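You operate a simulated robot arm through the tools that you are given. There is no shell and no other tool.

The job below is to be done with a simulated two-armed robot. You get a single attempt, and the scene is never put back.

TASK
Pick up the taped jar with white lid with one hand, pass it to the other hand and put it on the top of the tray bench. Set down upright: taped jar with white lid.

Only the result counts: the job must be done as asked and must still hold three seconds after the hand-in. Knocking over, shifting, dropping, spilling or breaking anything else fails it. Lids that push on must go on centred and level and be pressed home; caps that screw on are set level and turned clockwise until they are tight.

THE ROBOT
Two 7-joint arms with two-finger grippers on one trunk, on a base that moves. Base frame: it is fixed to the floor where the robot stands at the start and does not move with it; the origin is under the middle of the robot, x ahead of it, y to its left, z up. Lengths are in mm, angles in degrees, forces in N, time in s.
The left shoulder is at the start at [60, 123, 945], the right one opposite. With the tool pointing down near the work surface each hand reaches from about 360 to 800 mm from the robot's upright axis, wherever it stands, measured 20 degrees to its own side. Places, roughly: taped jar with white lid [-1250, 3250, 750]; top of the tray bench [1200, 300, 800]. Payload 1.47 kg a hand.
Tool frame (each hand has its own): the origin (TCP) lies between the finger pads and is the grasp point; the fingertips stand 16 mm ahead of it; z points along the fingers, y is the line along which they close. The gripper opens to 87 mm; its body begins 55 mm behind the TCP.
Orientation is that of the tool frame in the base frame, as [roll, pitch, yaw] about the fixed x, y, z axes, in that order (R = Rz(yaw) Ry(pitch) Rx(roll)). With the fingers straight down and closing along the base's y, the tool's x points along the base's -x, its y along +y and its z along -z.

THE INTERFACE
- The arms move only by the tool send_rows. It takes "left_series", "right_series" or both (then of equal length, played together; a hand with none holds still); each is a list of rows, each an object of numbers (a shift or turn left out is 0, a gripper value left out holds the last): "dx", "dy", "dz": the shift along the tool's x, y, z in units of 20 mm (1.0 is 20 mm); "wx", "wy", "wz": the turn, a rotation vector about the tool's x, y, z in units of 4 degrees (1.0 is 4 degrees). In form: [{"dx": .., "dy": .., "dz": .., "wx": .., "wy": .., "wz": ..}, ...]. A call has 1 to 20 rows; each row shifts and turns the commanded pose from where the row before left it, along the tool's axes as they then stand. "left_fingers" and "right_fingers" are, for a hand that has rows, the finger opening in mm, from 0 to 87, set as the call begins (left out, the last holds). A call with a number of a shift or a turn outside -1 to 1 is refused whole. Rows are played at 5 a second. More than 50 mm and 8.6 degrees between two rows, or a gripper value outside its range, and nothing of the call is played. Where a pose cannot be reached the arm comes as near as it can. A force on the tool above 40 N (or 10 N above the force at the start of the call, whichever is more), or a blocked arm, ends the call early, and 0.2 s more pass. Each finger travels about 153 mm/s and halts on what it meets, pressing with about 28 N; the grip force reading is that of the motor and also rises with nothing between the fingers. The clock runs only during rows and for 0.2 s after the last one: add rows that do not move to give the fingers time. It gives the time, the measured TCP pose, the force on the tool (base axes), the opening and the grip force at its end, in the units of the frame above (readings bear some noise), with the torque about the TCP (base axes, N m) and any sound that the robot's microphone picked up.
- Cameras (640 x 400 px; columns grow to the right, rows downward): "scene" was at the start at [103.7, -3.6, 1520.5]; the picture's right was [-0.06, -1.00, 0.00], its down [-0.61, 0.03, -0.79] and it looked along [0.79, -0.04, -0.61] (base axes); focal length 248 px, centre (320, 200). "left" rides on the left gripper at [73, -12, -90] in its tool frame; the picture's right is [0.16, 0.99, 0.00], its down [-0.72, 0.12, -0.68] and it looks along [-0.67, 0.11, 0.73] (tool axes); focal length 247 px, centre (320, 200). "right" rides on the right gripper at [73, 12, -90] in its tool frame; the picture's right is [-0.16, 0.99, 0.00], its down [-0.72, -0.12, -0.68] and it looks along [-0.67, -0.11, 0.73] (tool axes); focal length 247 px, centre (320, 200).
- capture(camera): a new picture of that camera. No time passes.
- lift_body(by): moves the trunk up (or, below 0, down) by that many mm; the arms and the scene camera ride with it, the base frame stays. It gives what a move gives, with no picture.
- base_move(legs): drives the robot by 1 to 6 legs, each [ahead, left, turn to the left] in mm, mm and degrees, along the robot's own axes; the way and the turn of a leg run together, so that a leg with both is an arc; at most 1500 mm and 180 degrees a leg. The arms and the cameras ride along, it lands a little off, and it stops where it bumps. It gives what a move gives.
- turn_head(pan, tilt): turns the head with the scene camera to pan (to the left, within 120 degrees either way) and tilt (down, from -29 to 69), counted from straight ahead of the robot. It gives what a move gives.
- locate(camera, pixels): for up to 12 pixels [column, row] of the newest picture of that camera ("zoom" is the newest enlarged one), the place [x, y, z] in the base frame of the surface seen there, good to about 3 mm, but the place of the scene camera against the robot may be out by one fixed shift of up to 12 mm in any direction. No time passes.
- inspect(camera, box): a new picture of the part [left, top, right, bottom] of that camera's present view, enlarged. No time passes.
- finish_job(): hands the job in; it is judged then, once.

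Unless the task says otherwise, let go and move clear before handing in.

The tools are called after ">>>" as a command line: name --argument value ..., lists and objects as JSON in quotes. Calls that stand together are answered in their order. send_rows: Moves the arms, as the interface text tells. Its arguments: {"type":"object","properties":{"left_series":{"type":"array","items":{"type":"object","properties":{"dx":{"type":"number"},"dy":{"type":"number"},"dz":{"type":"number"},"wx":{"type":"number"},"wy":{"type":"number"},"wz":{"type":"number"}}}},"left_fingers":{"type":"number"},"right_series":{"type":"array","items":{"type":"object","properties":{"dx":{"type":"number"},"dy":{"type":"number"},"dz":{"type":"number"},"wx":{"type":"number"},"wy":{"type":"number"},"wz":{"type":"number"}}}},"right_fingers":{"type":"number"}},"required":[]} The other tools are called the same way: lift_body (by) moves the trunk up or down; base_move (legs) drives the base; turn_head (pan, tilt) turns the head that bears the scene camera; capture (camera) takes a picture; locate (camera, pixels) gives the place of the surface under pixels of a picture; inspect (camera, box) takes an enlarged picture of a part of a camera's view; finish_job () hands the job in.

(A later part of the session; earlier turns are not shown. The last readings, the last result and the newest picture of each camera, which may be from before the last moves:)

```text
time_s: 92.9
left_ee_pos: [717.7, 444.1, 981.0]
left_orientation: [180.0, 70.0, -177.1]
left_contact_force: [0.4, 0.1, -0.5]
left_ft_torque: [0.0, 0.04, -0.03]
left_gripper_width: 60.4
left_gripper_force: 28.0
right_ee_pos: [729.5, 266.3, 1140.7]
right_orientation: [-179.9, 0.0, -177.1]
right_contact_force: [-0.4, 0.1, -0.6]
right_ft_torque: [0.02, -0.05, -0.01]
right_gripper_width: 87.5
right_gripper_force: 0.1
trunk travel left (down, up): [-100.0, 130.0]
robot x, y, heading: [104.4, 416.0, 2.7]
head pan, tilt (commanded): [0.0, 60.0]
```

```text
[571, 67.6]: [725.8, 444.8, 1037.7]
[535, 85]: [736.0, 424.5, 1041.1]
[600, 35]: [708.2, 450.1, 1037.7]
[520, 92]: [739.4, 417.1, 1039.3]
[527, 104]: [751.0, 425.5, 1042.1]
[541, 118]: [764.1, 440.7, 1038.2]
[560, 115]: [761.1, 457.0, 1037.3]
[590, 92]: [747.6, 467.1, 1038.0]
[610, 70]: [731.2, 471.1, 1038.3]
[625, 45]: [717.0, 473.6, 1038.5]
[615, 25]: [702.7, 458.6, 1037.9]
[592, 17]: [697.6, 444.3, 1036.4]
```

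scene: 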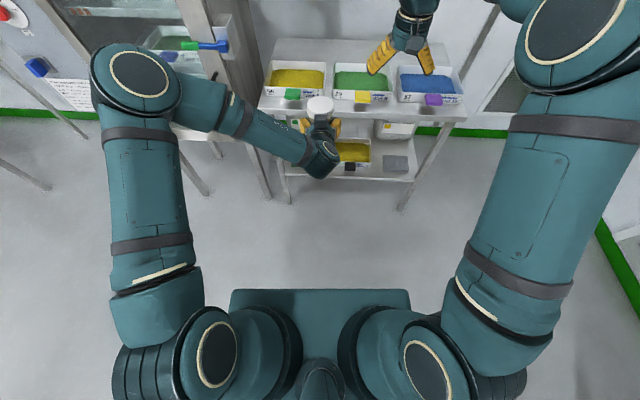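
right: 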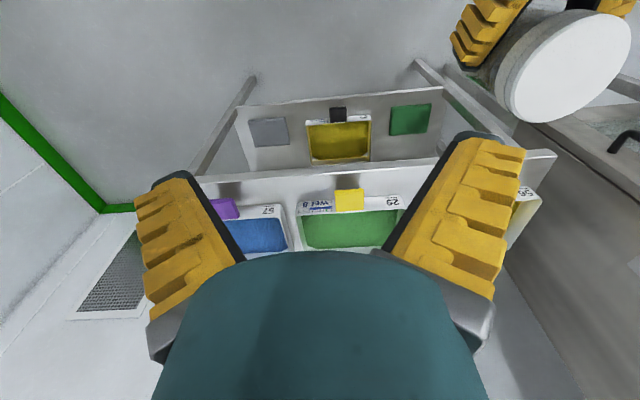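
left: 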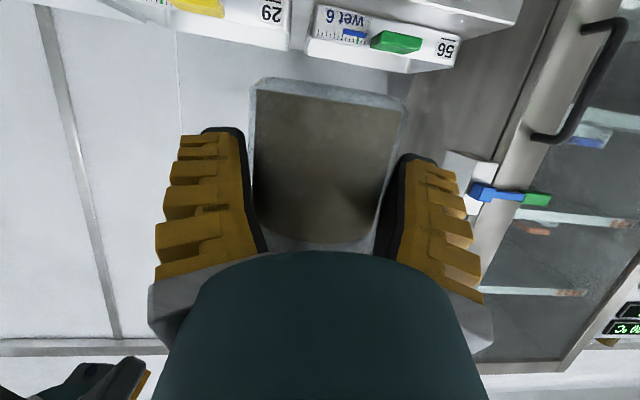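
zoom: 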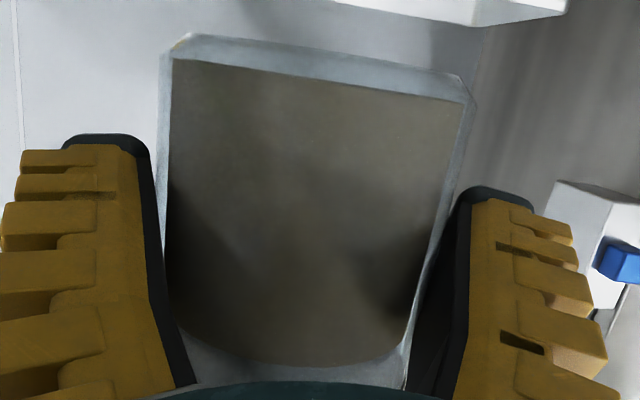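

The jar's axis is at about (730.5, 445), which is now 12 mm ahead of the left TCP: the jar is slowly creeping outwards in the left fingers. I secure it with the right hand from above before it goes further, moving it over the lid first.

>>> send_rows --right_series '[{"dx": -0.053, "dy": 0.991}, {"dx": -0.053, "dy": 0.991}, {"dx": -0.053, "dy": 0.991}, {"dx": -0.053, "dy": 0.991}, {"dx": -0.053, "dy": 0.991}, {"dx": -0.053, "dy": 0.991}, {"dx": -0.053, "dy": 0.991}, {"dx": -0.053, "dy": 0.991}, {"dx": -0.053, "dy": 0.991}]' --right_fingers 87

>>> capture --camera "right"

>>> locate --camera "right" --pixels '[[320, 100], [280, 100], [360, 100], [320, 70], [320, 130], [290, 70], [350, 70], [290, 130], [350, 130]]'

```text
time_s: 94.9
left_ee_pos: [717.5, 444.6, 979.9]
left_orientation: [-180.0, 69.9, -177.0]
left_contact_force: [0.3, 0.5, 0.4]
left_ft_torque: [0.03, 0.02, -0.04]
left_gripper_width: 60.4
left_gripper_force: 27.8
right_ee_pos: [731.8, 444.9, 1137.6]
right_orientation: [179.9, 0.0, -177.1]
right_contact_force: [0.4, 0.7, -0.1]
right_ft_torque: [0.0, -0.01, 0.03]
right_gripper_width: 87.2
right_gripper_force: 0.1
trunk travel left (down, up): [-100.0, 130.0]
robot x, y, heading: [107.4, 416.8, 2.4]
head pan, tilt (commanded): [0.0, 60.0]
```

```text
taken
```

right: 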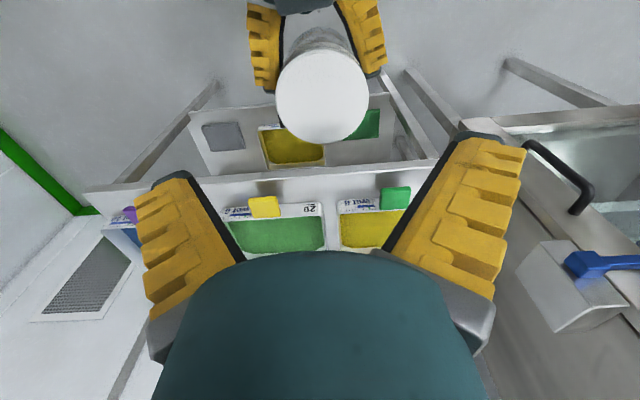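

```text
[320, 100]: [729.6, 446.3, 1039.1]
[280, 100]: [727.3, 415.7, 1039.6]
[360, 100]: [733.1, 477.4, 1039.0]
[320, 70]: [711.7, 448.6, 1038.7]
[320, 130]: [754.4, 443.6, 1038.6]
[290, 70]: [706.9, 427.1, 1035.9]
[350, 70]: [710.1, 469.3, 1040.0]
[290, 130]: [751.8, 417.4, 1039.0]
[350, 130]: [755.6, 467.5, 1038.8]
```

The lid centre reads (731, 448), about 3 mm left of the right TCP. I correct that and descend around the lid.

>>> send_rows --right_series '[{"dy": 0.15, "dz": 0.9}, {"dz": 0.95}, {"dz": 0.95}, {"dz": 0.95}, {"dz": 0.95}, {"dz": 0.88}]'

>>> capture --camera "right"

```text
time_s: 96.3
left_ee_pos: [718.7, 445.3, 981.1]
left_orientation: [179.9, 70.0, -177.1]
left_contact_force: [-0.1, -0.2, -0.5]
left_ft_torque: [0.02, 0.03, -0.01]
left_gripper_width: 59.8
left_gripper_force: 28.1
right_ee_pos: [731.8, 443.7, 1029.6]
right_orientation: [-180.0, -0.1, -177.0]
right_contact_force: [-1.0, -0.9, -0.4]
right_ft_torque: [0.02, 0.02, -0.03]
right_gripper_width: 86.9
right_gripper_force: 0.0
trunk travel left (down, up): [-100.0, 130.0]
robot x, y, heading: [104.3, 417.6, 3.0]
head pan, tilt (commanded): [0.0, 60.0]
```

```text
taken
```

right: 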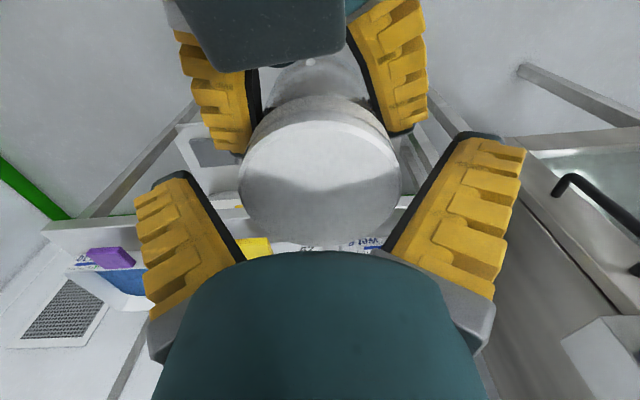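

The lid lies between the right fingers with a bit more room on the left. I shift 2 mm and close the right hand on the lid.

>>> send_rows --right_series '[{"dy": 0.1}]'

>>> send_rows --right_series '[{"dx": 0}, {"dx": 0}, {"dx": 0}]' --right_fingers 50

>>> capture --camera "right"

>>> inspect --camera "left" --box '[220, 60, 440, 260]'

```text
time_s: 96.7
left_ee_pos: [717.7, 444.4, 980.7]
left_orientation: [-179.9, 70.0, -177.1]
left_contact_force: [-0.3, 0.3, 0.1]
left_ft_torque: [0.01, 0.01, 0.01]
left_gripper_width: 60.0
left_gripper_force: 27.5
right_ee_pos: [732.0, 448.2, 1030.2]
right_orientation: [180.0, 0.0, -177.1]
right_contact_force: [-0.2, -0.3, 0.3]
right_ft_torque: [0.01, 0.01, 0.02]
right_gripper_width: 86.8
right_gripper_force: 0.1
trunk travel left (down, up): [-100.0, 130.0]
robot x, y, heading: [102.0, 415.8, 3.0]
head pan, tilt (commanded): [0.0, 60.0]
```

```text
time_s: 97.5
left_ee_pos: [718.2, 445.4, 979.5]
left_orientation: [180.0, 70.0, -177.1]
left_contact_force: [-6.1, 8.3, 0.1]
left_ft_torque: [-0.06, -0.2, 0.12]
left_gripper_width: 59.6
left_gripper_force: 28.3
right_ee_pos: [732.5, 446.4, 1029.3]
right_orientation: [-180.0, 0.1, -177.2]
right_contact_force: [5.1, -7.9, 0.3]
right_ft_torque: [-0.31, -0.09, 0.04]
right_gripper_width: 66.0
right_gripper_force: 28.2
trunk travel left (down, up): [-100.0, 130.0]
robot x, y, heading: [107.9, 415.9, 3.1]
head pan, tilt (commanded): [0.0, 60.0]
```

```text
taken
```

right: 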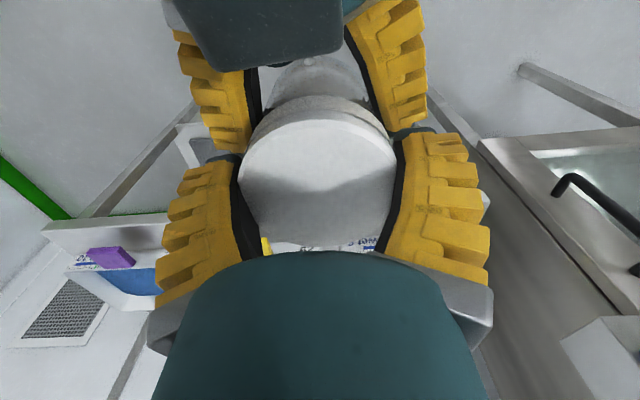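

```text
2.00 times, centred on (330, 160) of left
```

zoom: 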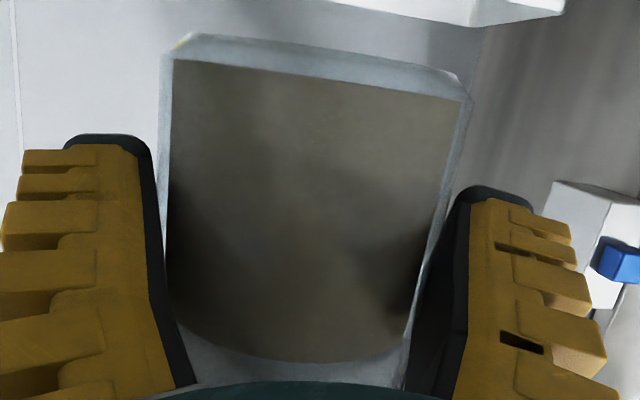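

The right hand holds the lid (66.0 mm, 28.2 N). Now I open the left hand, slide it 12 mm deeper round the body, and check.

>>> send_rows --left_series '[{"dx": 0}, {"dx": 0}, {"dx": 0}]' --left_fingers 87

>>> send_rows --left_series '[{"dz": 0.282, "dx": -0.103}, {"dz": 0.282, "dx": -0.103}, {"dx": 0}]'

>>> capture --camera "right"

>>> inspect --camera "left" --box '[220, 60, 440, 260]'

```text
time_s: 98.3
left_ee_pos: [717.8, 444.7, 980.1]
left_orientation: [-180.0, 70.0, -177.1]
left_contact_force: [-0.2, -0.2, 0.8]
left_ft_torque: [0.01, 0.0, -0.04]
left_gripper_width: 87.4
left_gripper_force: 0.0
right_ee_pos: [730.4, 448.5, 1029.2]
right_orientation: [179.9, 0.0, -177.1]
right_contact_force: [-0.1, -0.2, 0.2]
right_ft_torque: [0.02, 0.01, -0.05]
right_gripper_width: 65.7
right_gripper_force: 28.0
trunk travel left (down, up): [-100.0, 130.0]
robot x, y, heading: [103.8, 416.3, 2.8]
head pan, tilt (commanded): [0.0, 60.0]
```

```text
time_s: 99.1
left_ee_pos: [728.3, 446.6, 980.6]
left_orientation: [179.8, 70.0, -177.2]
left_contact_force: [-0.5, -0.2, -0.1]
left_ft_torque: [-0.01, 0.04, 0.0]
left_gripper_width: 87.0
left_gripper_force: 0.0
right_ee_pos: [731.0, 447.3, 1029.9]
right_orientation: [-179.9, 0.0, -177.1]
right_contact_force: [-1.3, 0.2, -0.3]
right_ft_torque: [-0.04, -0.01, -0.04]
right_gripper_width: 65.8
right_gripper_force: 28.0
trunk travel left (down, up): [-100.0, 130.0]
robot x, y, heading: [98.3, 413.6, 3.1]
head pan, tilt (commanded): [0.0, 60.0]
```

```text
taken
```

right: 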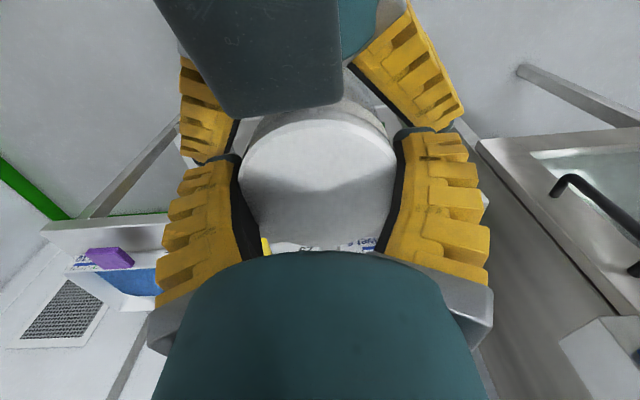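

```text
2.00 times, centred on (330, 160) of left
```

zoom: 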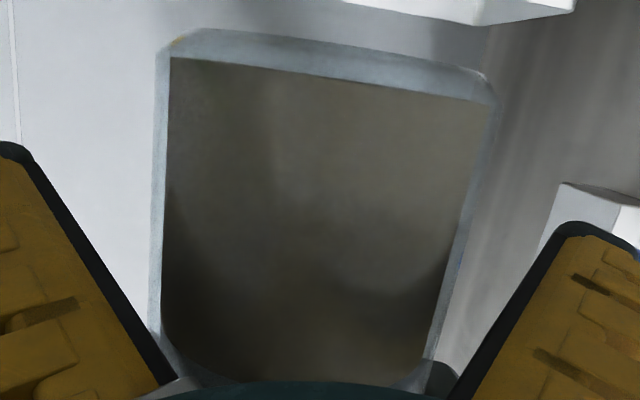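

The jar hangs from the right hand with the left fingers open around it and no contact. I drive the base forward so the jar comes over the free front spot, leaving about 15 mm for fine adjustment.

>>> base_move --legs '[[255, -33, 0]]'

>>> capture --camera "right"

>>> capture --camera "scene"

>>> capture --camera "left"

```text
time_s: 101.0
left_ee_pos: [984.8, 425.4, 979.8]
left_orientation: [-180.0, 70.1, -177.1]
left_contact_force: [0.5, -0.3, -0.2]
left_ft_torque: [0.0, -0.01, -0.04]
left_gripper_width: 86.9
left_gripper_force: 0.1
right_ee_pos: [987.6, 427.7, 1029.0]
right_orientation: [-180.0, 0.1, -177.0]
right_contact_force: [0.3, 0.1, -1.6]
right_ft_torque: [0.02, 0.06, 0.0]
right_gripper_width: 65.9
right_gripper_force: 27.9
trunk travel left (down, up): [-100.0, 130.0]
robot x, y, heading: [355.6, 396.4, 2.5]
head pan, tilt (commanded): [0.0, 60.0]
```

```text
taken
```

right: 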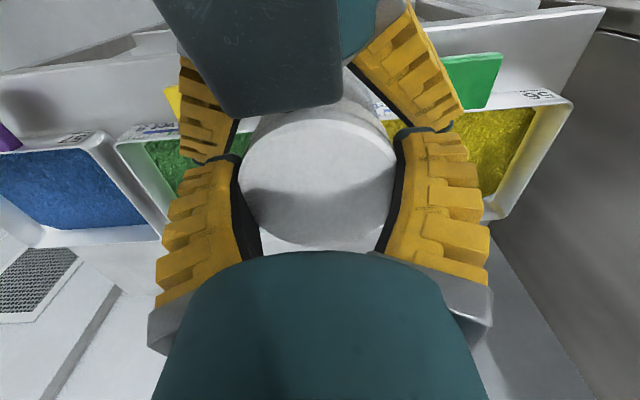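

```text
taken
```

scene: 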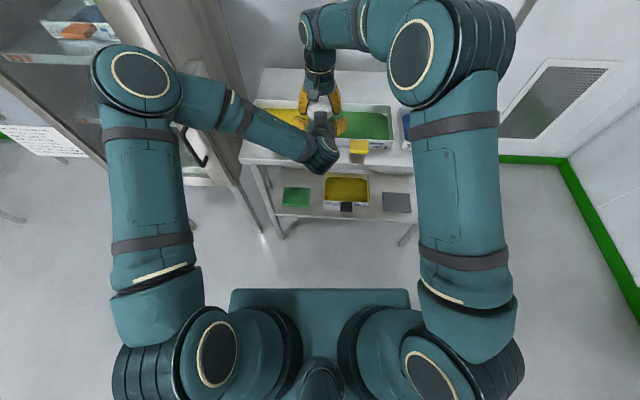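

```text
taken
```

left: 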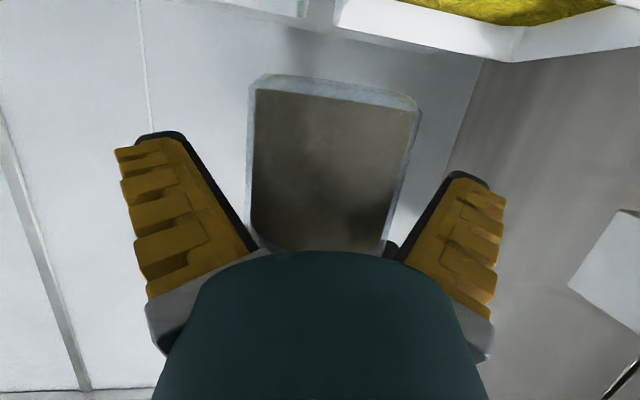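

The jar is over the strip at x ≈ 988, y ≈ 428. Before lowering both arms together I check the distance between the left arm and the cabinet handle near (195,150).

>>> locate --camera "scene" --pixels '[[183, 130], [195, 155], [207, 160], [170, 95], [140, 75], [200, 100], [240, 120], [215, 165], [150, 50], [180, 60], [250, 158], [290, 135]]'

>>> inspect --camera "scene" --box '[80, 20, 400, 220]'

```text
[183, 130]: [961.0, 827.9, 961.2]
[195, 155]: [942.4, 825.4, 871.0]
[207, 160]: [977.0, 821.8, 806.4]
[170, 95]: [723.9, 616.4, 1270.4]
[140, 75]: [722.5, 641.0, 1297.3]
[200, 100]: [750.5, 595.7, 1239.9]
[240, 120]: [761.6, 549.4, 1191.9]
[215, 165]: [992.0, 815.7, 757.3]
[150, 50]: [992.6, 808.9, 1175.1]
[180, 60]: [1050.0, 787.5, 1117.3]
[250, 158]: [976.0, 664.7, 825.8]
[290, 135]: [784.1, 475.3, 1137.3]
```

```text
2.00 times, centred on (240, 120) of scene
```

zoom: 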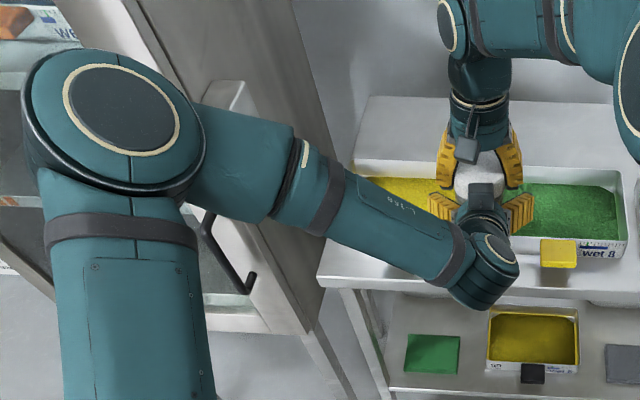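

The left elbow is about 220 mm clear of the cabinet handle. I nudge the base 15 mm forward and then lower the trunk by 95 mm, which carries both hands and the jar straight down.

>>> base_move --legs '[[14, 0, 0]]'

>>> capture --camera "right"

>>> capture --camera "left"

```text
time_s: 101.7
left_ee_pos: [997.9, 425.5, 980.5]
left_orientation: [-180.0, 70.0, -177.0]
left_contact_force: [-0.1, -0.5, -0.2]
left_ft_torque: [-0.03, 0.01, 0.0]
left_gripper_width: 87.0
left_gripper_force: 0.0
right_ee_pos: [1002.3, 428.0, 1028.5]
right_orientation: [180.0, -0.1, -177.1]
right_contact_force: [-0.3, -0.9, -2.3]
right_ft_torque: [0.0, -0.02, 0.01]
right_gripper_width: 65.9
right_gripper_force: 28.0
trunk travel left (down, up): [-100.0, 130.0]
robot x, y, heading: [373.4, 393.2, 2.8]
head pan, tilt (commanded): [0.0, 60.0]
```

```text
taken
```

right: 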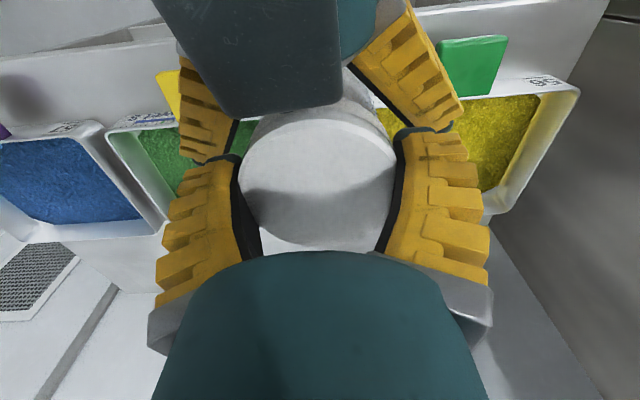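

```text
taken
```

left: 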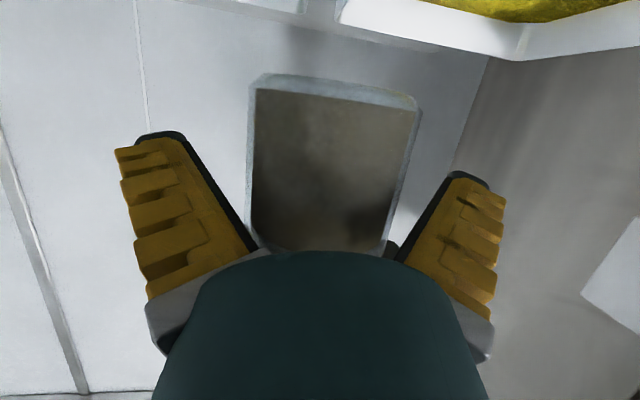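

The jar axis is now at about (1002, 428). I locate the tray corners next to it in the left picture to verify the side clearances before lowering.

>>> inspect --camera "left" --box '[200, 0, 560, 120]'

>>> locate --camera "left" --pixels '[[345, 15], [340, 22], [350, 10], [430, 42], [518, 58], [300, 10], [320, 15], [260, 8], [320, 40], [600, 40], [400, 60], [240, 40]]'

```text
1.78 times, centred on (380, 60) of left
```

zoom: 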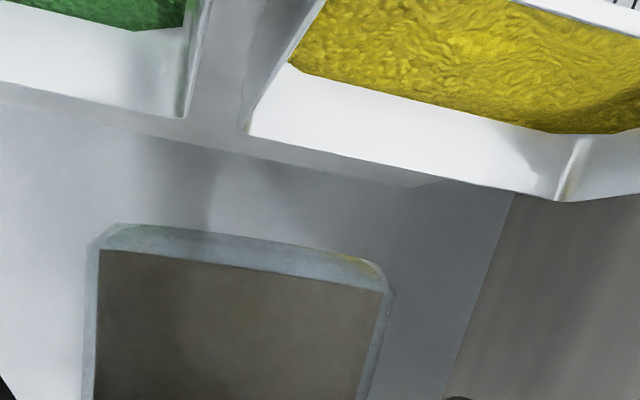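

```text
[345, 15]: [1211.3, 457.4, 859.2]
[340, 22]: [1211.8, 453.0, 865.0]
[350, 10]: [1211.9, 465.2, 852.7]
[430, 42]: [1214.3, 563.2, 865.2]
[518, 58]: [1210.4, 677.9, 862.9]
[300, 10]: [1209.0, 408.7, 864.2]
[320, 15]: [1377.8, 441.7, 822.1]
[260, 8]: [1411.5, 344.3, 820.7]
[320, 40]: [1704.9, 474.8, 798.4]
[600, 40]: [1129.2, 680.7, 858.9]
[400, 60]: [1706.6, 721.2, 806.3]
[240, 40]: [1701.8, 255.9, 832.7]
```

The gap between the green and yellow trays runs from y 410 to 452, so the jar at (1002, 428) clears both corners by about 7 mm. I lower the trunk by 95 mm.

>>> lift_body --by -95

>>> capture --camera "right"

>>> capture --camera "left"

>>> capture --camera "scene"

```text
time_s: 103.0
left_ee_pos: [996.6, 425.5, 886.6]
left_orientation: [-180.0, 70.1, -177.1]
left_contact_force: [0.1, -0.1, 0.5]
left_ft_torque: [0.0, 0.0, 0.02]
left_gripper_width: 86.8
left_gripper_force: 0.1
right_ee_pos: [999.7, 427.7, 935.6]
right_orientation: [180.0, 0.0, -177.1]
right_contact_force: [-0.2, 0.0, -1.2]
right_ft_torque: [0.0, 0.0, -0.01]
right_gripper_width: 65.6
right_gripper_force: 28.0
trunk travel left (down, up): [-5.0, 225.0]
robot x, y, heading: [371.1, 396.2, 3.1]
head pan, tilt (commanded): [0.0, 60.0]
```

```text
taken
```

right: 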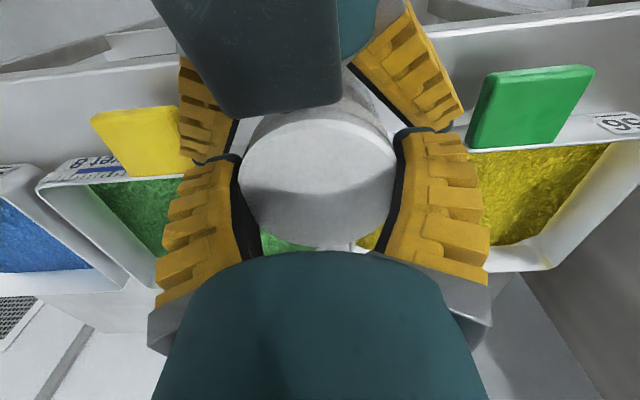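

```text
taken
```

left: 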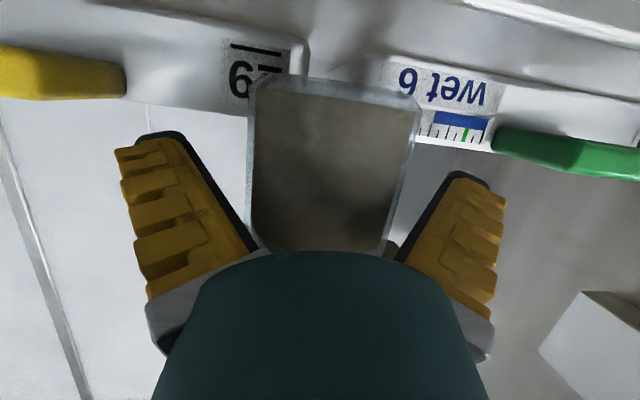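

```text
taken
```

scene: 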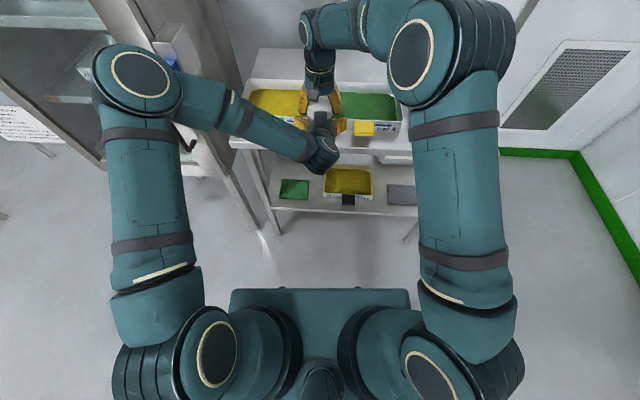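

The jar's base is now about 24 mm above the bench, with the tags left and right of the hand. I locate the tag edges and the bench by the left camera.

>>> locate --camera "left" --pixels '[[122, 78], [100, 85], [500, 140], [510, 155], [200, 110], [440, 150], [180, 120], [450, 165], [300, 60], [385, 75], [260, 100], [410, 120]]'

>>> inspect --camera "left" --box '[100, 20, 540, 280]'

```text
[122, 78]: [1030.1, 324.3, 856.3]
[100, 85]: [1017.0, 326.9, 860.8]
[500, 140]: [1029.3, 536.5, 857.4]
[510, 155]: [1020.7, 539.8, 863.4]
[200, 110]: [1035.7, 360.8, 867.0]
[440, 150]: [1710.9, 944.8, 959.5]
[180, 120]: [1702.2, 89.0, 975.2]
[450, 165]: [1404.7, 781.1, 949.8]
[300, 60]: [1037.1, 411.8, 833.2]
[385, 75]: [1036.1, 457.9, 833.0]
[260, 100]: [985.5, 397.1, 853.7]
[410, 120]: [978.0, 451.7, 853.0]
```

```text
1.45 times, centred on (320, 150) of left
```

zoom: 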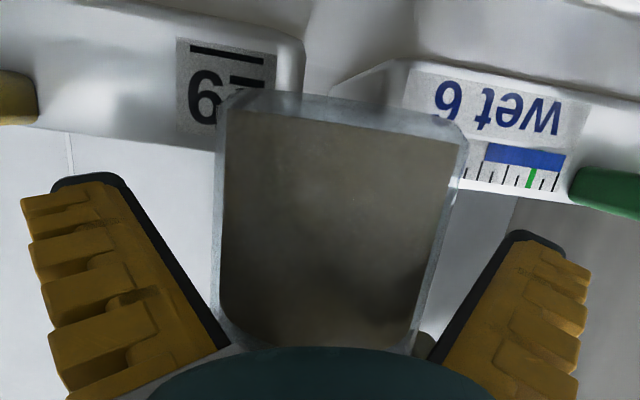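

Tags end at y 326 and 537, well clear of the fingers (353-497). I lower both hands together by 18 mm so that the base is about 6 mm above the bench.

>>> send_rows --right_series '[{"dz": 0.3}, {"dz": 0.3}, {"dz": 0.3}, {"dz": 0}]' --left_series '[{"dx": 0.282, "dz": 0.103}, {"dx": 0.282, "dz": 0.103}, {"dx": 0.282, "dz": 0.103}, {"dx": 0}]'

>>> capture --camera "left"

>>> inspect --camera "scene" --box '[230, 60, 430, 190]'

```text
time_s: 104.0
left_ee_pos: [996.7, 426.2, 868.4]
left_orientation: [179.9, 70.1, -177.1]
left_contact_force: [0.9, 0.4, 0.7]
left_ft_torque: [0.01, 0.02, -0.03]
left_gripper_width: 87.0
left_gripper_force: 0.2
right_ee_pos: [1000.3, 428.8, 917.8]
right_orientation: [180.0, 0.0, -177.1]
right_contact_force: [-0.4, 0.5, -1.5]
right_ft_torque: [-0.01, 0.0, -0.02]
right_gripper_width: 65.5
right_gripper_force: 27.9
trunk travel left (down, up): [-5.0, 225.0]
robot x, y, heading: [371.0, 393.2, 2.8]
head pan, tilt (commanded): [0.0, 60.0]
```

```text
taken
```

left: 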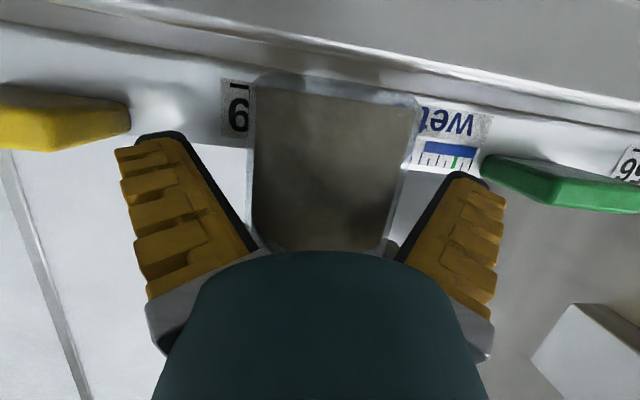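

```text
3.08 times, centred on (330, 125) of scene
```

zoom: 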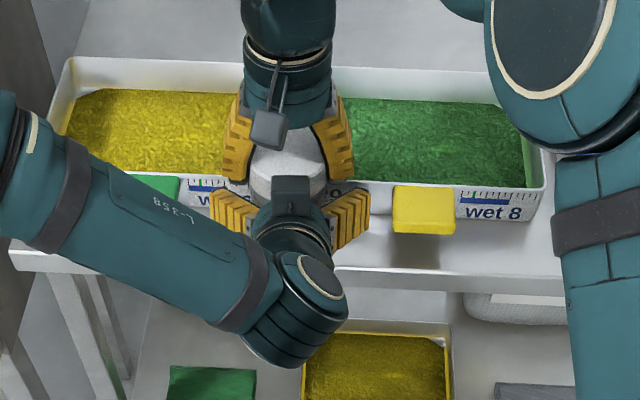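

I measure the remaining gap: the jar's lower rim (near (330,85)) against the bench just beside it.

>>> locate --camera "left" --pixels '[[330, 88], [290, 82], [380, 94], [240, 60], [300, 60], [360, 65], [420, 80], [300, 45], [360, 52], [420, 62], [330, 120], [330, 180]]'

>>> inspect --camera "left" --box '[220, 20, 440, 150]'

```text
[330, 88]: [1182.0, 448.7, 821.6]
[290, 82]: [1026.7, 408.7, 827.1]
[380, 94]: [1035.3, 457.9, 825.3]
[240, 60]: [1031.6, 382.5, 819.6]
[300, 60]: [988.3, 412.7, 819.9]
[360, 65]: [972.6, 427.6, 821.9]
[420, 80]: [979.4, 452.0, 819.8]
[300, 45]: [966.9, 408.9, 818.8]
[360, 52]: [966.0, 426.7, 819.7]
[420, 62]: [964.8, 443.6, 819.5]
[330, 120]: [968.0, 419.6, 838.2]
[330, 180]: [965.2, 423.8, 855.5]
```

```text
2.91 times, centred on (330, 85) of left
```

zoom: 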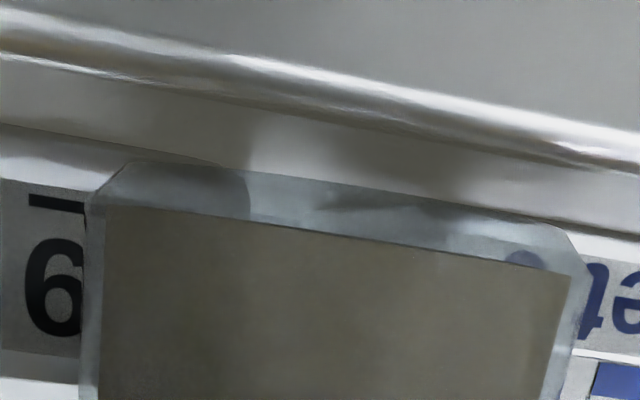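

The base is about 6 mm above the bench (z 819.7) and its near side is right over the edge line (x ≈ 966-968). I centre the left hand on the jar in y and close it now; the last few millimetres forward will be done with the left hand alone.

>>> send_rows --left_series '[{"dy": 0.12}, {"dy": 0}]'

>>> send_rows --left_series '[{"dx": 0}, {"dx": 0}, {"dx": 0}]' --left_fingers 45

>>> capture --camera "left"

>>> capture --camera "right"

```text
time_s: 104.6
left_ee_pos: [997.9, 428.4, 869.4]
left_orientation: [179.9, 70.0, -177.1]
left_contact_force: [-0.3, -0.1, -0.1]
left_ft_torque: [0.01, 0.02, -0.02]
left_gripper_width: 86.9
left_gripper_force: 0.1
right_ee_pos: [1000.5, 427.6, 916.6]
right_orientation: [180.0, 0.0, -177.2]
right_contact_force: [-0.6, 0.3, -1.6]
right_ft_torque: [0.0, -0.02, 0.0]
right_gripper_width: 65.4
right_gripper_force: 27.4
trunk travel left (down, up): [-5.0, 225.0]
robot x, y, heading: [371.8, 395.2, 2.8]
head pan, tilt (commanded): [0.0, 60.0]
```

```text
time_s: 105.4
left_ee_pos: [996.4, 427.7, 868.3]
left_orientation: [-180.0, 69.9, -177.2]
left_contact_force: [2.0, -1.7, -0.3]
left_ft_torque: [0.09, -0.07, -0.01]
left_gripper_width: 68.6
left_gripper_force: 27.8
right_ee_pos: [1000.8, 428.2, 916.9]
right_orientation: [179.9, 0.0, -177.1]
right_contact_force: [-2.8, 1.8, 0.1]
right_ft_torque: [-0.01, 0.17, 0.01]
right_gripper_width: 65.6
right_gripper_force: 27.8
trunk travel left (down, up): [-5.0, 225.0]
robot x, y, heading: [374.8, 395.4, 2.9]
head pan, tilt (commanded): [0.0, 60.0]
```

```text
taken
```

left: 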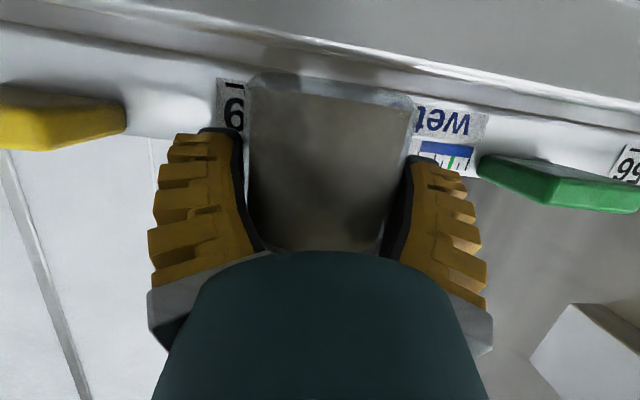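

```text
taken
```

right: 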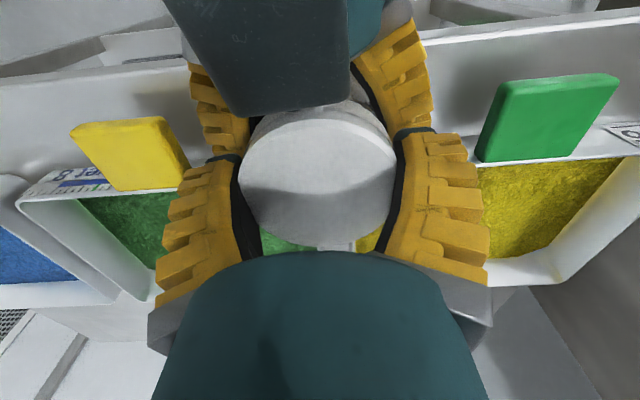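

The left hand holds the body deeper now (68.6 mm, 27.8 N) with little force between the hands. I open the right hand and raise it straight up.

>>> send_rows --right_series '[{"dx": 0}, {"dx": 0}]' --right_fingers 87

>>> send_rows --right_series '[{"dz": -0.8}, {"dz": -1}, {"dz": -1}, {"dz": -1}, {"dz": -1}, {"dz": -1}]'

>>> capture --camera "right"

>>> capture --camera "left"

```text
time_s: 106.0
left_ee_pos: [996.5, 428.4, 867.1]
left_orientation: [180.0, 70.0, -177.1]
left_contact_force: [-0.4, -0.1, -0.1]
left_ft_torque: [0.0, -0.01, -0.03]
left_gripper_width: 68.8
left_gripper_force: 28.6
right_ee_pos: [1001.1, 428.8, 916.7]
right_orientation: [-180.0, 0.1, -177.1]
right_contact_force: [0.0, 0.2, -1.1]
right_ft_torque: [0.0, 0.0, 0.01]
right_gripper_width: 87.0
right_gripper_force: 0.0
trunk travel left (down, up): [-5.0, 225.0]
robot x, y, heading: [370.2, 396.9, 3.0]
head pan, tilt (commanded): [0.0, 60.0]
```

```text
time_s: 107.4
left_ee_pos: [996.7, 427.8, 869.2]
left_orientation: [180.0, 70.0, -177.0]
left_contact_force: [-0.2, 0.2, 0.2]
left_ft_torque: [-0.01, 0.02, 0.0]
left_gripper_width: 68.9
left_gripper_force: 28.0
right_ee_pos: [1000.4, 428.0, 1031.5]
right_orientation: [179.9, 0.0, -177.1]
right_contact_force: [-0.8, -0.1, 0.5]
right_ft_torque: [0.0, -0.01, 0.0]
right_gripper_width: 86.9
right_gripper_force: 0.1
trunk travel left (down, up): [-5.0, 225.0]
robot x, y, heading: [370.7, 392.5, 3.2]
head pan, tilt (commanded): [0.0, 60.0]
```

```text
taken
```

right: 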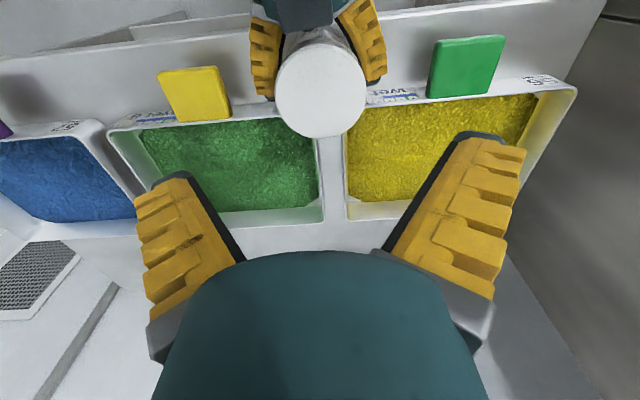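

```text
taken
```

left: 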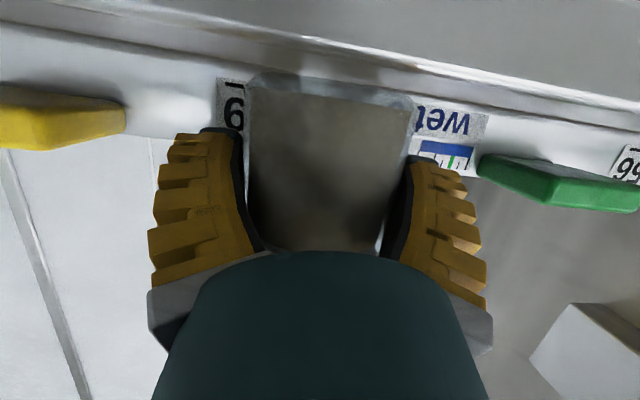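

The left grip is steady (68.9 mm) and the right hand is clear above. From the right camera I measure the lid centre, the tray corners and the gap.

>>> inspect --camera "right" --box '[240, 30, 420, 150]'

>>> locate --camera "right" --pixels '[[320, 92], [279, 92], [363, 92], [320, 58], [320, 134], [313, 125], [350, 125], [335, 160], [317, 160], [346, 160], [290, 122], [372, 115]]'

```text
3.33 times, centred on (330, 90) of right
```

zoom: 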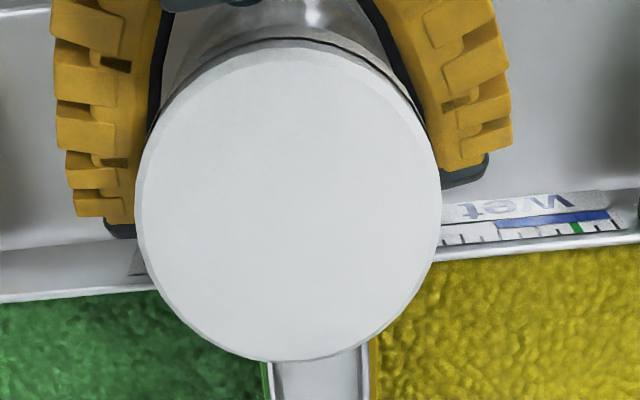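

```text
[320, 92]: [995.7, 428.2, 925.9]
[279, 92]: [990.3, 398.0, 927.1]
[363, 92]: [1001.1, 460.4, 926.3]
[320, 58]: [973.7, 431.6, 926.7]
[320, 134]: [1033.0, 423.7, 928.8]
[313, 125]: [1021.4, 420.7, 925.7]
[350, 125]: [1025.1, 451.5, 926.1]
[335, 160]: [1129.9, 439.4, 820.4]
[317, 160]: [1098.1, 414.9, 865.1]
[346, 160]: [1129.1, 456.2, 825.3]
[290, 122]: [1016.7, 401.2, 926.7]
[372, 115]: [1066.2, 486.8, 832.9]
```

The jar's axis is at about (1001, 428.6), level, with the base about 5-6 mm above the bench. I shift it 2.5 mm forward and left to the middle of the free spot and lower 4 mm.

>>> send_rows --left_series '[{"dx": -0.045, "dy": 0.113, "dz": 0.123}, {"dx": 0.094, "dz": 0.034}, {"dx": 0.094, "dz": 0.034}, {"dx": 0}]'

>>> capture --camera "right"

>>> inspect --camera "left" --box '[220, 20, 440, 150]'

```text
time_s: 108.4
left_ee_pos: [1000.5, 430.0, 864.1]
left_orientation: [180.0, 70.1, -177.1]
left_contact_force: [-1.5, 0.5, 0.4]
left_ft_torque: [0.03, 0.06, 0.04]
left_gripper_width: 69.0
left_gripper_force: 28.3
right_ee_pos: [1001.0, 427.9, 1031.7]
right_orientation: [-180.0, 0.1, -177.1]
right_contact_force: [-1.1, -0.5, 0.2]
right_ft_torque: [-0.02, -0.02, 0.02]
right_gripper_width: 86.9
right_gripper_force: 0.0
trunk travel left (down, up): [-5.0, 225.0]
robot x, y, heading: [373.4, 397.3, 3.0]
head pan, tilt (commanded): [0.0, 60.0]
```

```text
taken
```

right: 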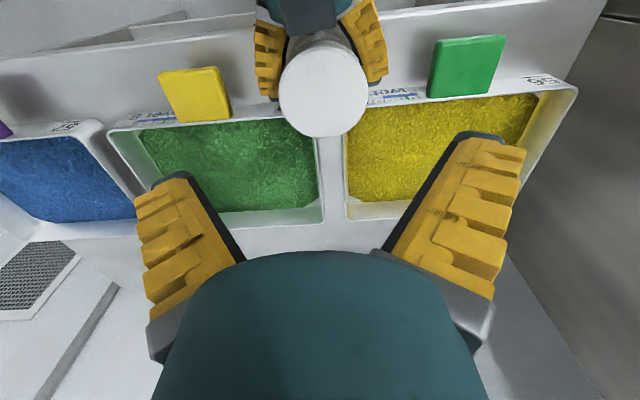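

```text
2.91 times, centred on (330, 85) of left
```

zoom: 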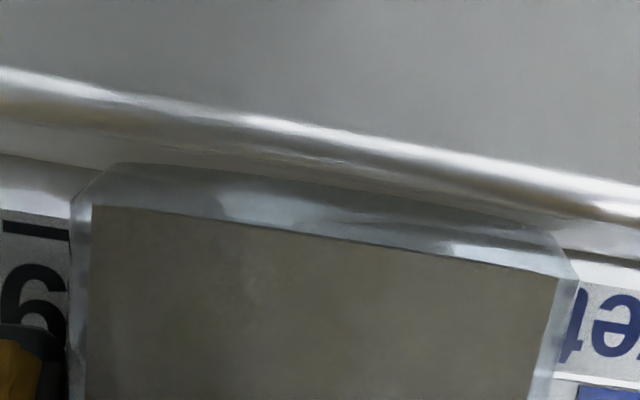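

The base is about 2 mm above the bench. I lower in 1 mm steps and watch the vertical force.

>>> send_rows --left_series '[{"dx": 0.047, "dz": 0.017}, {"dx": 0}]'

>>> send_rows --left_series '[{"dx": 0.047, "dz": 0.017}, {"dx": 0}]'

```text
time_s: 109.0
left_ee_pos: [999.5, 430.0, 863.3]
left_orientation: [-179.9, 70.1, -177.1]
left_contact_force: [-0.9, 1.0, 0.8]
left_ft_torque: [0.05, 0.06, 0.0]
left_gripper_width: 69.1
left_gripper_force: 27.8
right_ee_pos: [1000.4, 428.1, 1032.0]
right_orientation: [180.0, 0.0, -177.1]
right_contact_force: [-0.2, -0.4, -0.7]
right_ft_torque: [0.01, -0.01, 0.0]
right_gripper_width: 87.0
right_gripper_force: 0.0
trunk travel left (down, up): [-5.0, 225.0]
robot x, y, heading: [371.9, 397.0, 2.8]
head pan, tilt (commanded): [0.0, 60.0]
```

```text
time_s: 109.6
left_ee_pos: [1001.1, 428.7, 862.9]
left_orientation: [180.0, 70.2, -177.1]
left_contact_force: [-1.0, 3.1, 10.3]
left_ft_torque: [0.13, 0.28, -0.12]
left_gripper_width: 70.1
left_gripper_force: 28.1
right_ee_pos: [1001.0, 428.3, 1032.0]
right_orientation: [-180.0, 0.0, -177.0]
right_contact_force: [0.2, 0.1, 0.2]
right_ft_torque: [0.0, 0.02, 0.01]
right_gripper_width: 86.9
right_gripper_force: 0.1
trunk travel left (down, up): [-5.0, 225.0]
robot x, y, heading: [369.3, 396.4, 3.1]
head pan, tilt (commanded): [0.0, 60.0]
```

The vertical force jumped to 10 N, so the jar has touched down. I look at all views before releasing.

>>> capture --camera "right"

>>> capture --camera "left"

>>> inspect --camera "right" --box '[240, 20, 420, 150]'

>>> locate --camera "right" --pixels '[[322, 90], [285, 90], [362, 90], [322, 55], [322, 130], [300, 110], [345, 110], [300, 70], [345, 70]]'

```text
taken
```

right: 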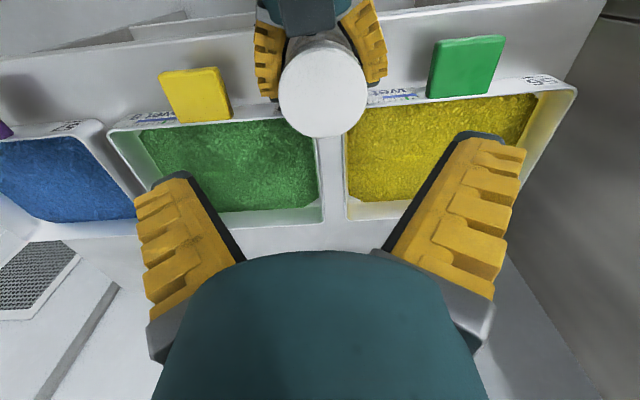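

```text
taken
```

left: 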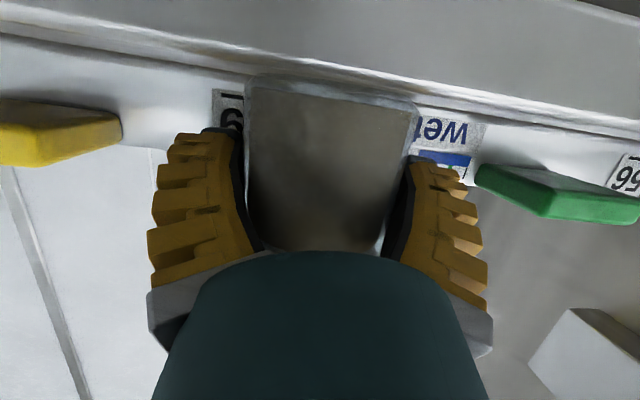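

```text
3.08 times, centred on (330, 85) of right
```

zoom: 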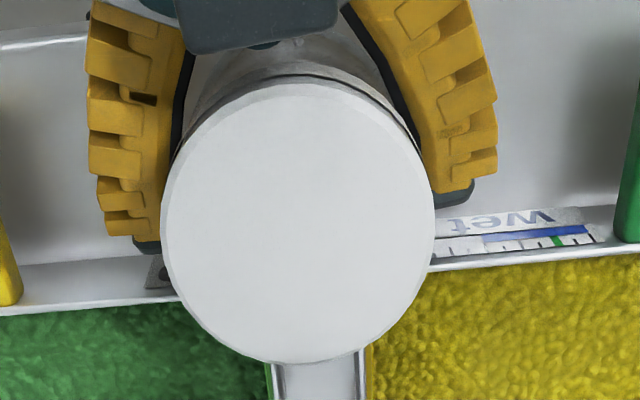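

```text
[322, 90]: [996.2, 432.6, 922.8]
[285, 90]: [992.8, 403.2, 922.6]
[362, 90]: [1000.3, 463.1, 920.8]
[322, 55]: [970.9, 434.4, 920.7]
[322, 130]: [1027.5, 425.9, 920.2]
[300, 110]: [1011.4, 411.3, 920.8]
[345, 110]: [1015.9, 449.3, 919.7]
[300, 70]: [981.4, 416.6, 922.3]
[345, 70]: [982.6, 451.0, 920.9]
```

The lid top reads z ≈ 921, so the base is on the bench (z 820), level. I check in the left view how far the base is from the front edge.

>>> inspect --camera "left" --box '[220, 40, 440, 150]'

>>> locate --camera "zoom" --pixels '[[150, 100], [150, 85], [150, 70], [300, 120], [300, 105], [300, 90], [450, 150], [450, 135], [300, 135], [300, 150], [300, 300], [40, 110]]'

```text
2.91 times, centred on (330, 95) of left
```

zoom: 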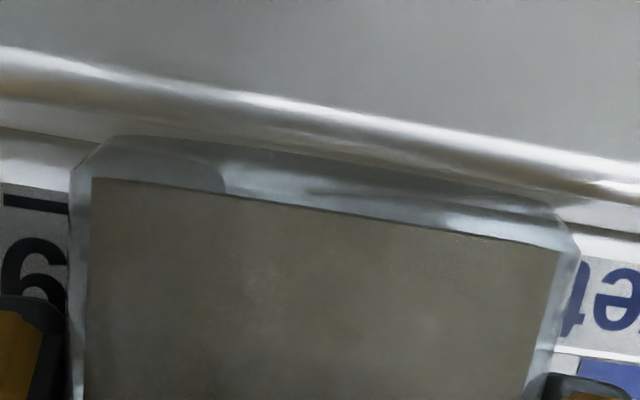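

```text
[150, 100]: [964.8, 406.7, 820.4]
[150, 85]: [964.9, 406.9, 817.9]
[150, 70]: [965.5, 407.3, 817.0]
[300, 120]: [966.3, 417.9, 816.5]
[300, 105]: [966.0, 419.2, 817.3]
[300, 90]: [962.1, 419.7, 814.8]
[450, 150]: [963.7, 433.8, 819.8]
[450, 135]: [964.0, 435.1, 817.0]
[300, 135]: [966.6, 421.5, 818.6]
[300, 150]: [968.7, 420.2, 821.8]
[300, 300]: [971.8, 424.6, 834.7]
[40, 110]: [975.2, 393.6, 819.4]
```

The body's near side is about x 970, some 5 mm inside the edge at 965, and the jar stands level. I ease the pressing by half a millimetre and open the left hand.

>>> send_rows --left_series '[{"dx": -0.024, "dz": -0.009}, {"dx": 0}]'

>>> send_rows --left_series '[{"dx": 0}, {"dx": 0}, {"dx": 0}]' --left_fingers 87

>>> capture --camera "left"

>>> inspect --camera "right" --box '[240, 20, 420, 150]'

```text
time_s: 110.2
left_ee_pos: [1000.4, 431.2, 863.0]
left_orientation: [180.0, 70.1, -177.1]
left_contact_force: [-0.5, 2.2, 10.9]
left_ft_torque: [0.17, 0.36, -0.05]
left_gripper_width: 69.9
left_gripper_force: 27.7
right_ee_pos: [1000.5, 427.8, 1032.1]
right_orientation: [-180.0, 0.1, -177.2]
right_contact_force: [-0.5, 0.1, -0.8]
right_ft_torque: [0.02, -0.01, 0.0]
right_gripper_width: 87.2
right_gripper_force: 0.1
trunk travel left (down, up): [-5.0, 225.0]
robot x, y, heading: [371.8, 393.8, 3.0]
head pan, tilt (commanded): [0.0, 60.0]
```

```text
time_s: 111.0
left_ee_pos: [999.9, 428.3, 861.9]
left_orientation: [-180.0, 69.9, -177.1]
left_contact_force: [-0.3, 0.0, -0.5]
left_ft_torque: [-0.03, 0.0, -0.03]
left_gripper_width: 86.8
left_gripper_force: 0.1
right_ee_pos: [1001.1, 428.2, 1031.2]
right_orientation: [180.0, 0.0, -177.0]
right_contact_force: [0.4, -0.3, 0.1]
right_ft_torque: [0.03, 0.01, -0.02]
right_gripper_width: 87.1
right_gripper_force: 0.0
trunk travel left (down, up): [-5.0, 225.0]
robot x, y, heading: [374.2, 396.8, 2.8]
head pan, tilt (commanded): [0.0, 60.0]
```

```text
taken
```

left: 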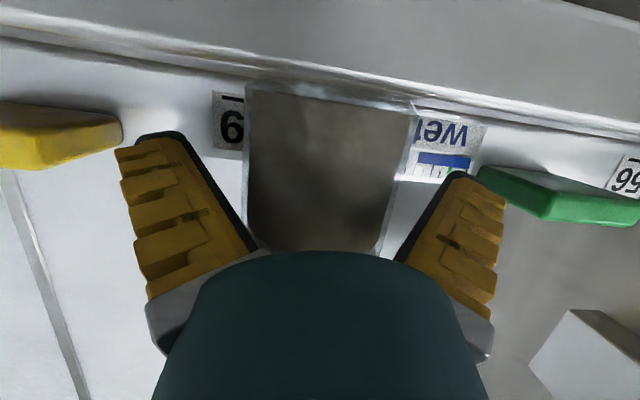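

```text
3.08 times, centred on (330, 85) of right
```

zoom: 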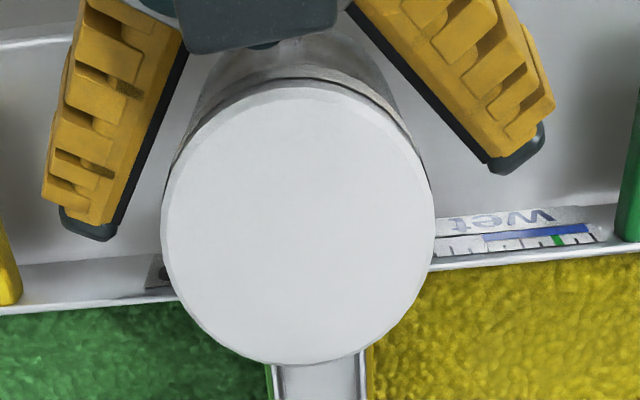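

The fingers are open and the jar stands free, with slightly less room at the +y finger. I shift the hand 2.5 mm to centre it, then retreat straight back from the jar.

>>> send_rows --left_series '[{"dy": 0.13}, {"dx": 0.11, "dz": -0.3}, {"dx": 0.146, "dz": -0.4}, {"dx": 0.182, "dz": -0.5}, {"dx": 0.228, "dz": -0.627}, {"dx": 0.228, "dz": -0.627}, {"dx": 0.228, "dz": -0.627}, {"dx": 0.228, "dz": -0.627}, {"dx": 0.228, "dz": -0.627}, {"dx": 0}]'

>>> capture --camera "left"

>>> inspect --camera "right" --box '[200, 0, 460, 170]'

>>> capture --camera "scene"

```text
time_s: 113.2
left_ee_pos: [909.1, 427.4, 862.1]
left_orientation: [-180.0, 70.1, -177.1]
left_contact_force: [-0.1, -0.4, 0.2]
left_ft_torque: [0.02, -0.03, 0.02]
left_gripper_width: 87.1
left_gripper_force: 0.1
right_ee_pos: [1000.6, 428.1, 1031.3]
right_orientation: [180.0, 0.0, -177.1]
right_contact_force: [-0.4, -0.4, -0.6]
right_ft_torque: [0.02, -0.02, 0.03]
right_gripper_width: 87.0
right_gripper_force: 0.0
trunk travel left (down, up): [-5.0, 225.0]
robot x, y, heading: [373.0, 394.5, 3.3]
head pan, tilt (commanded): [0.0, 60.0]
```

```text
taken
```

left: 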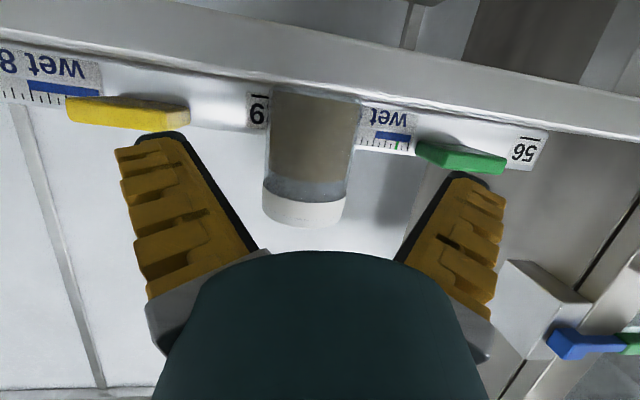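

```text
2.35 times, centred on (330, 85) of right
```

zoom: 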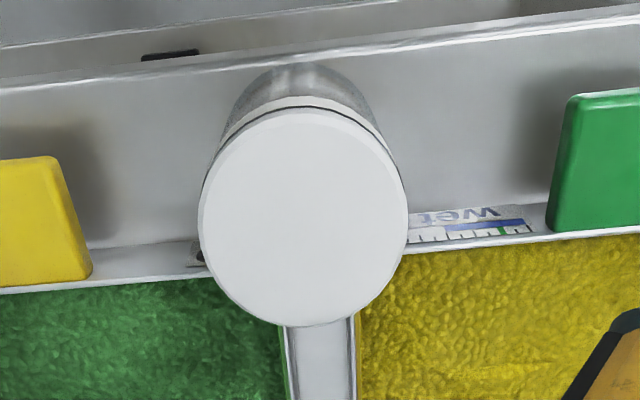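

```text
taken
```

scene: 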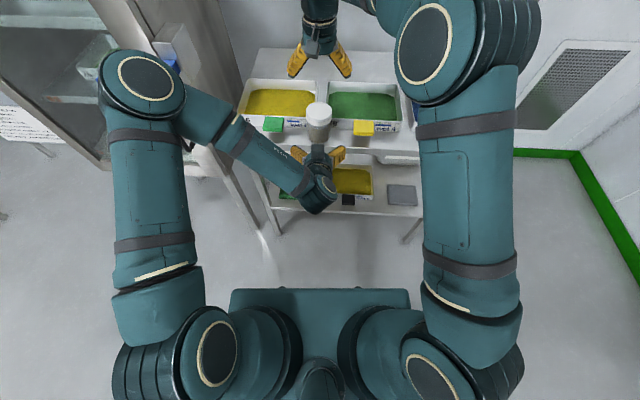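

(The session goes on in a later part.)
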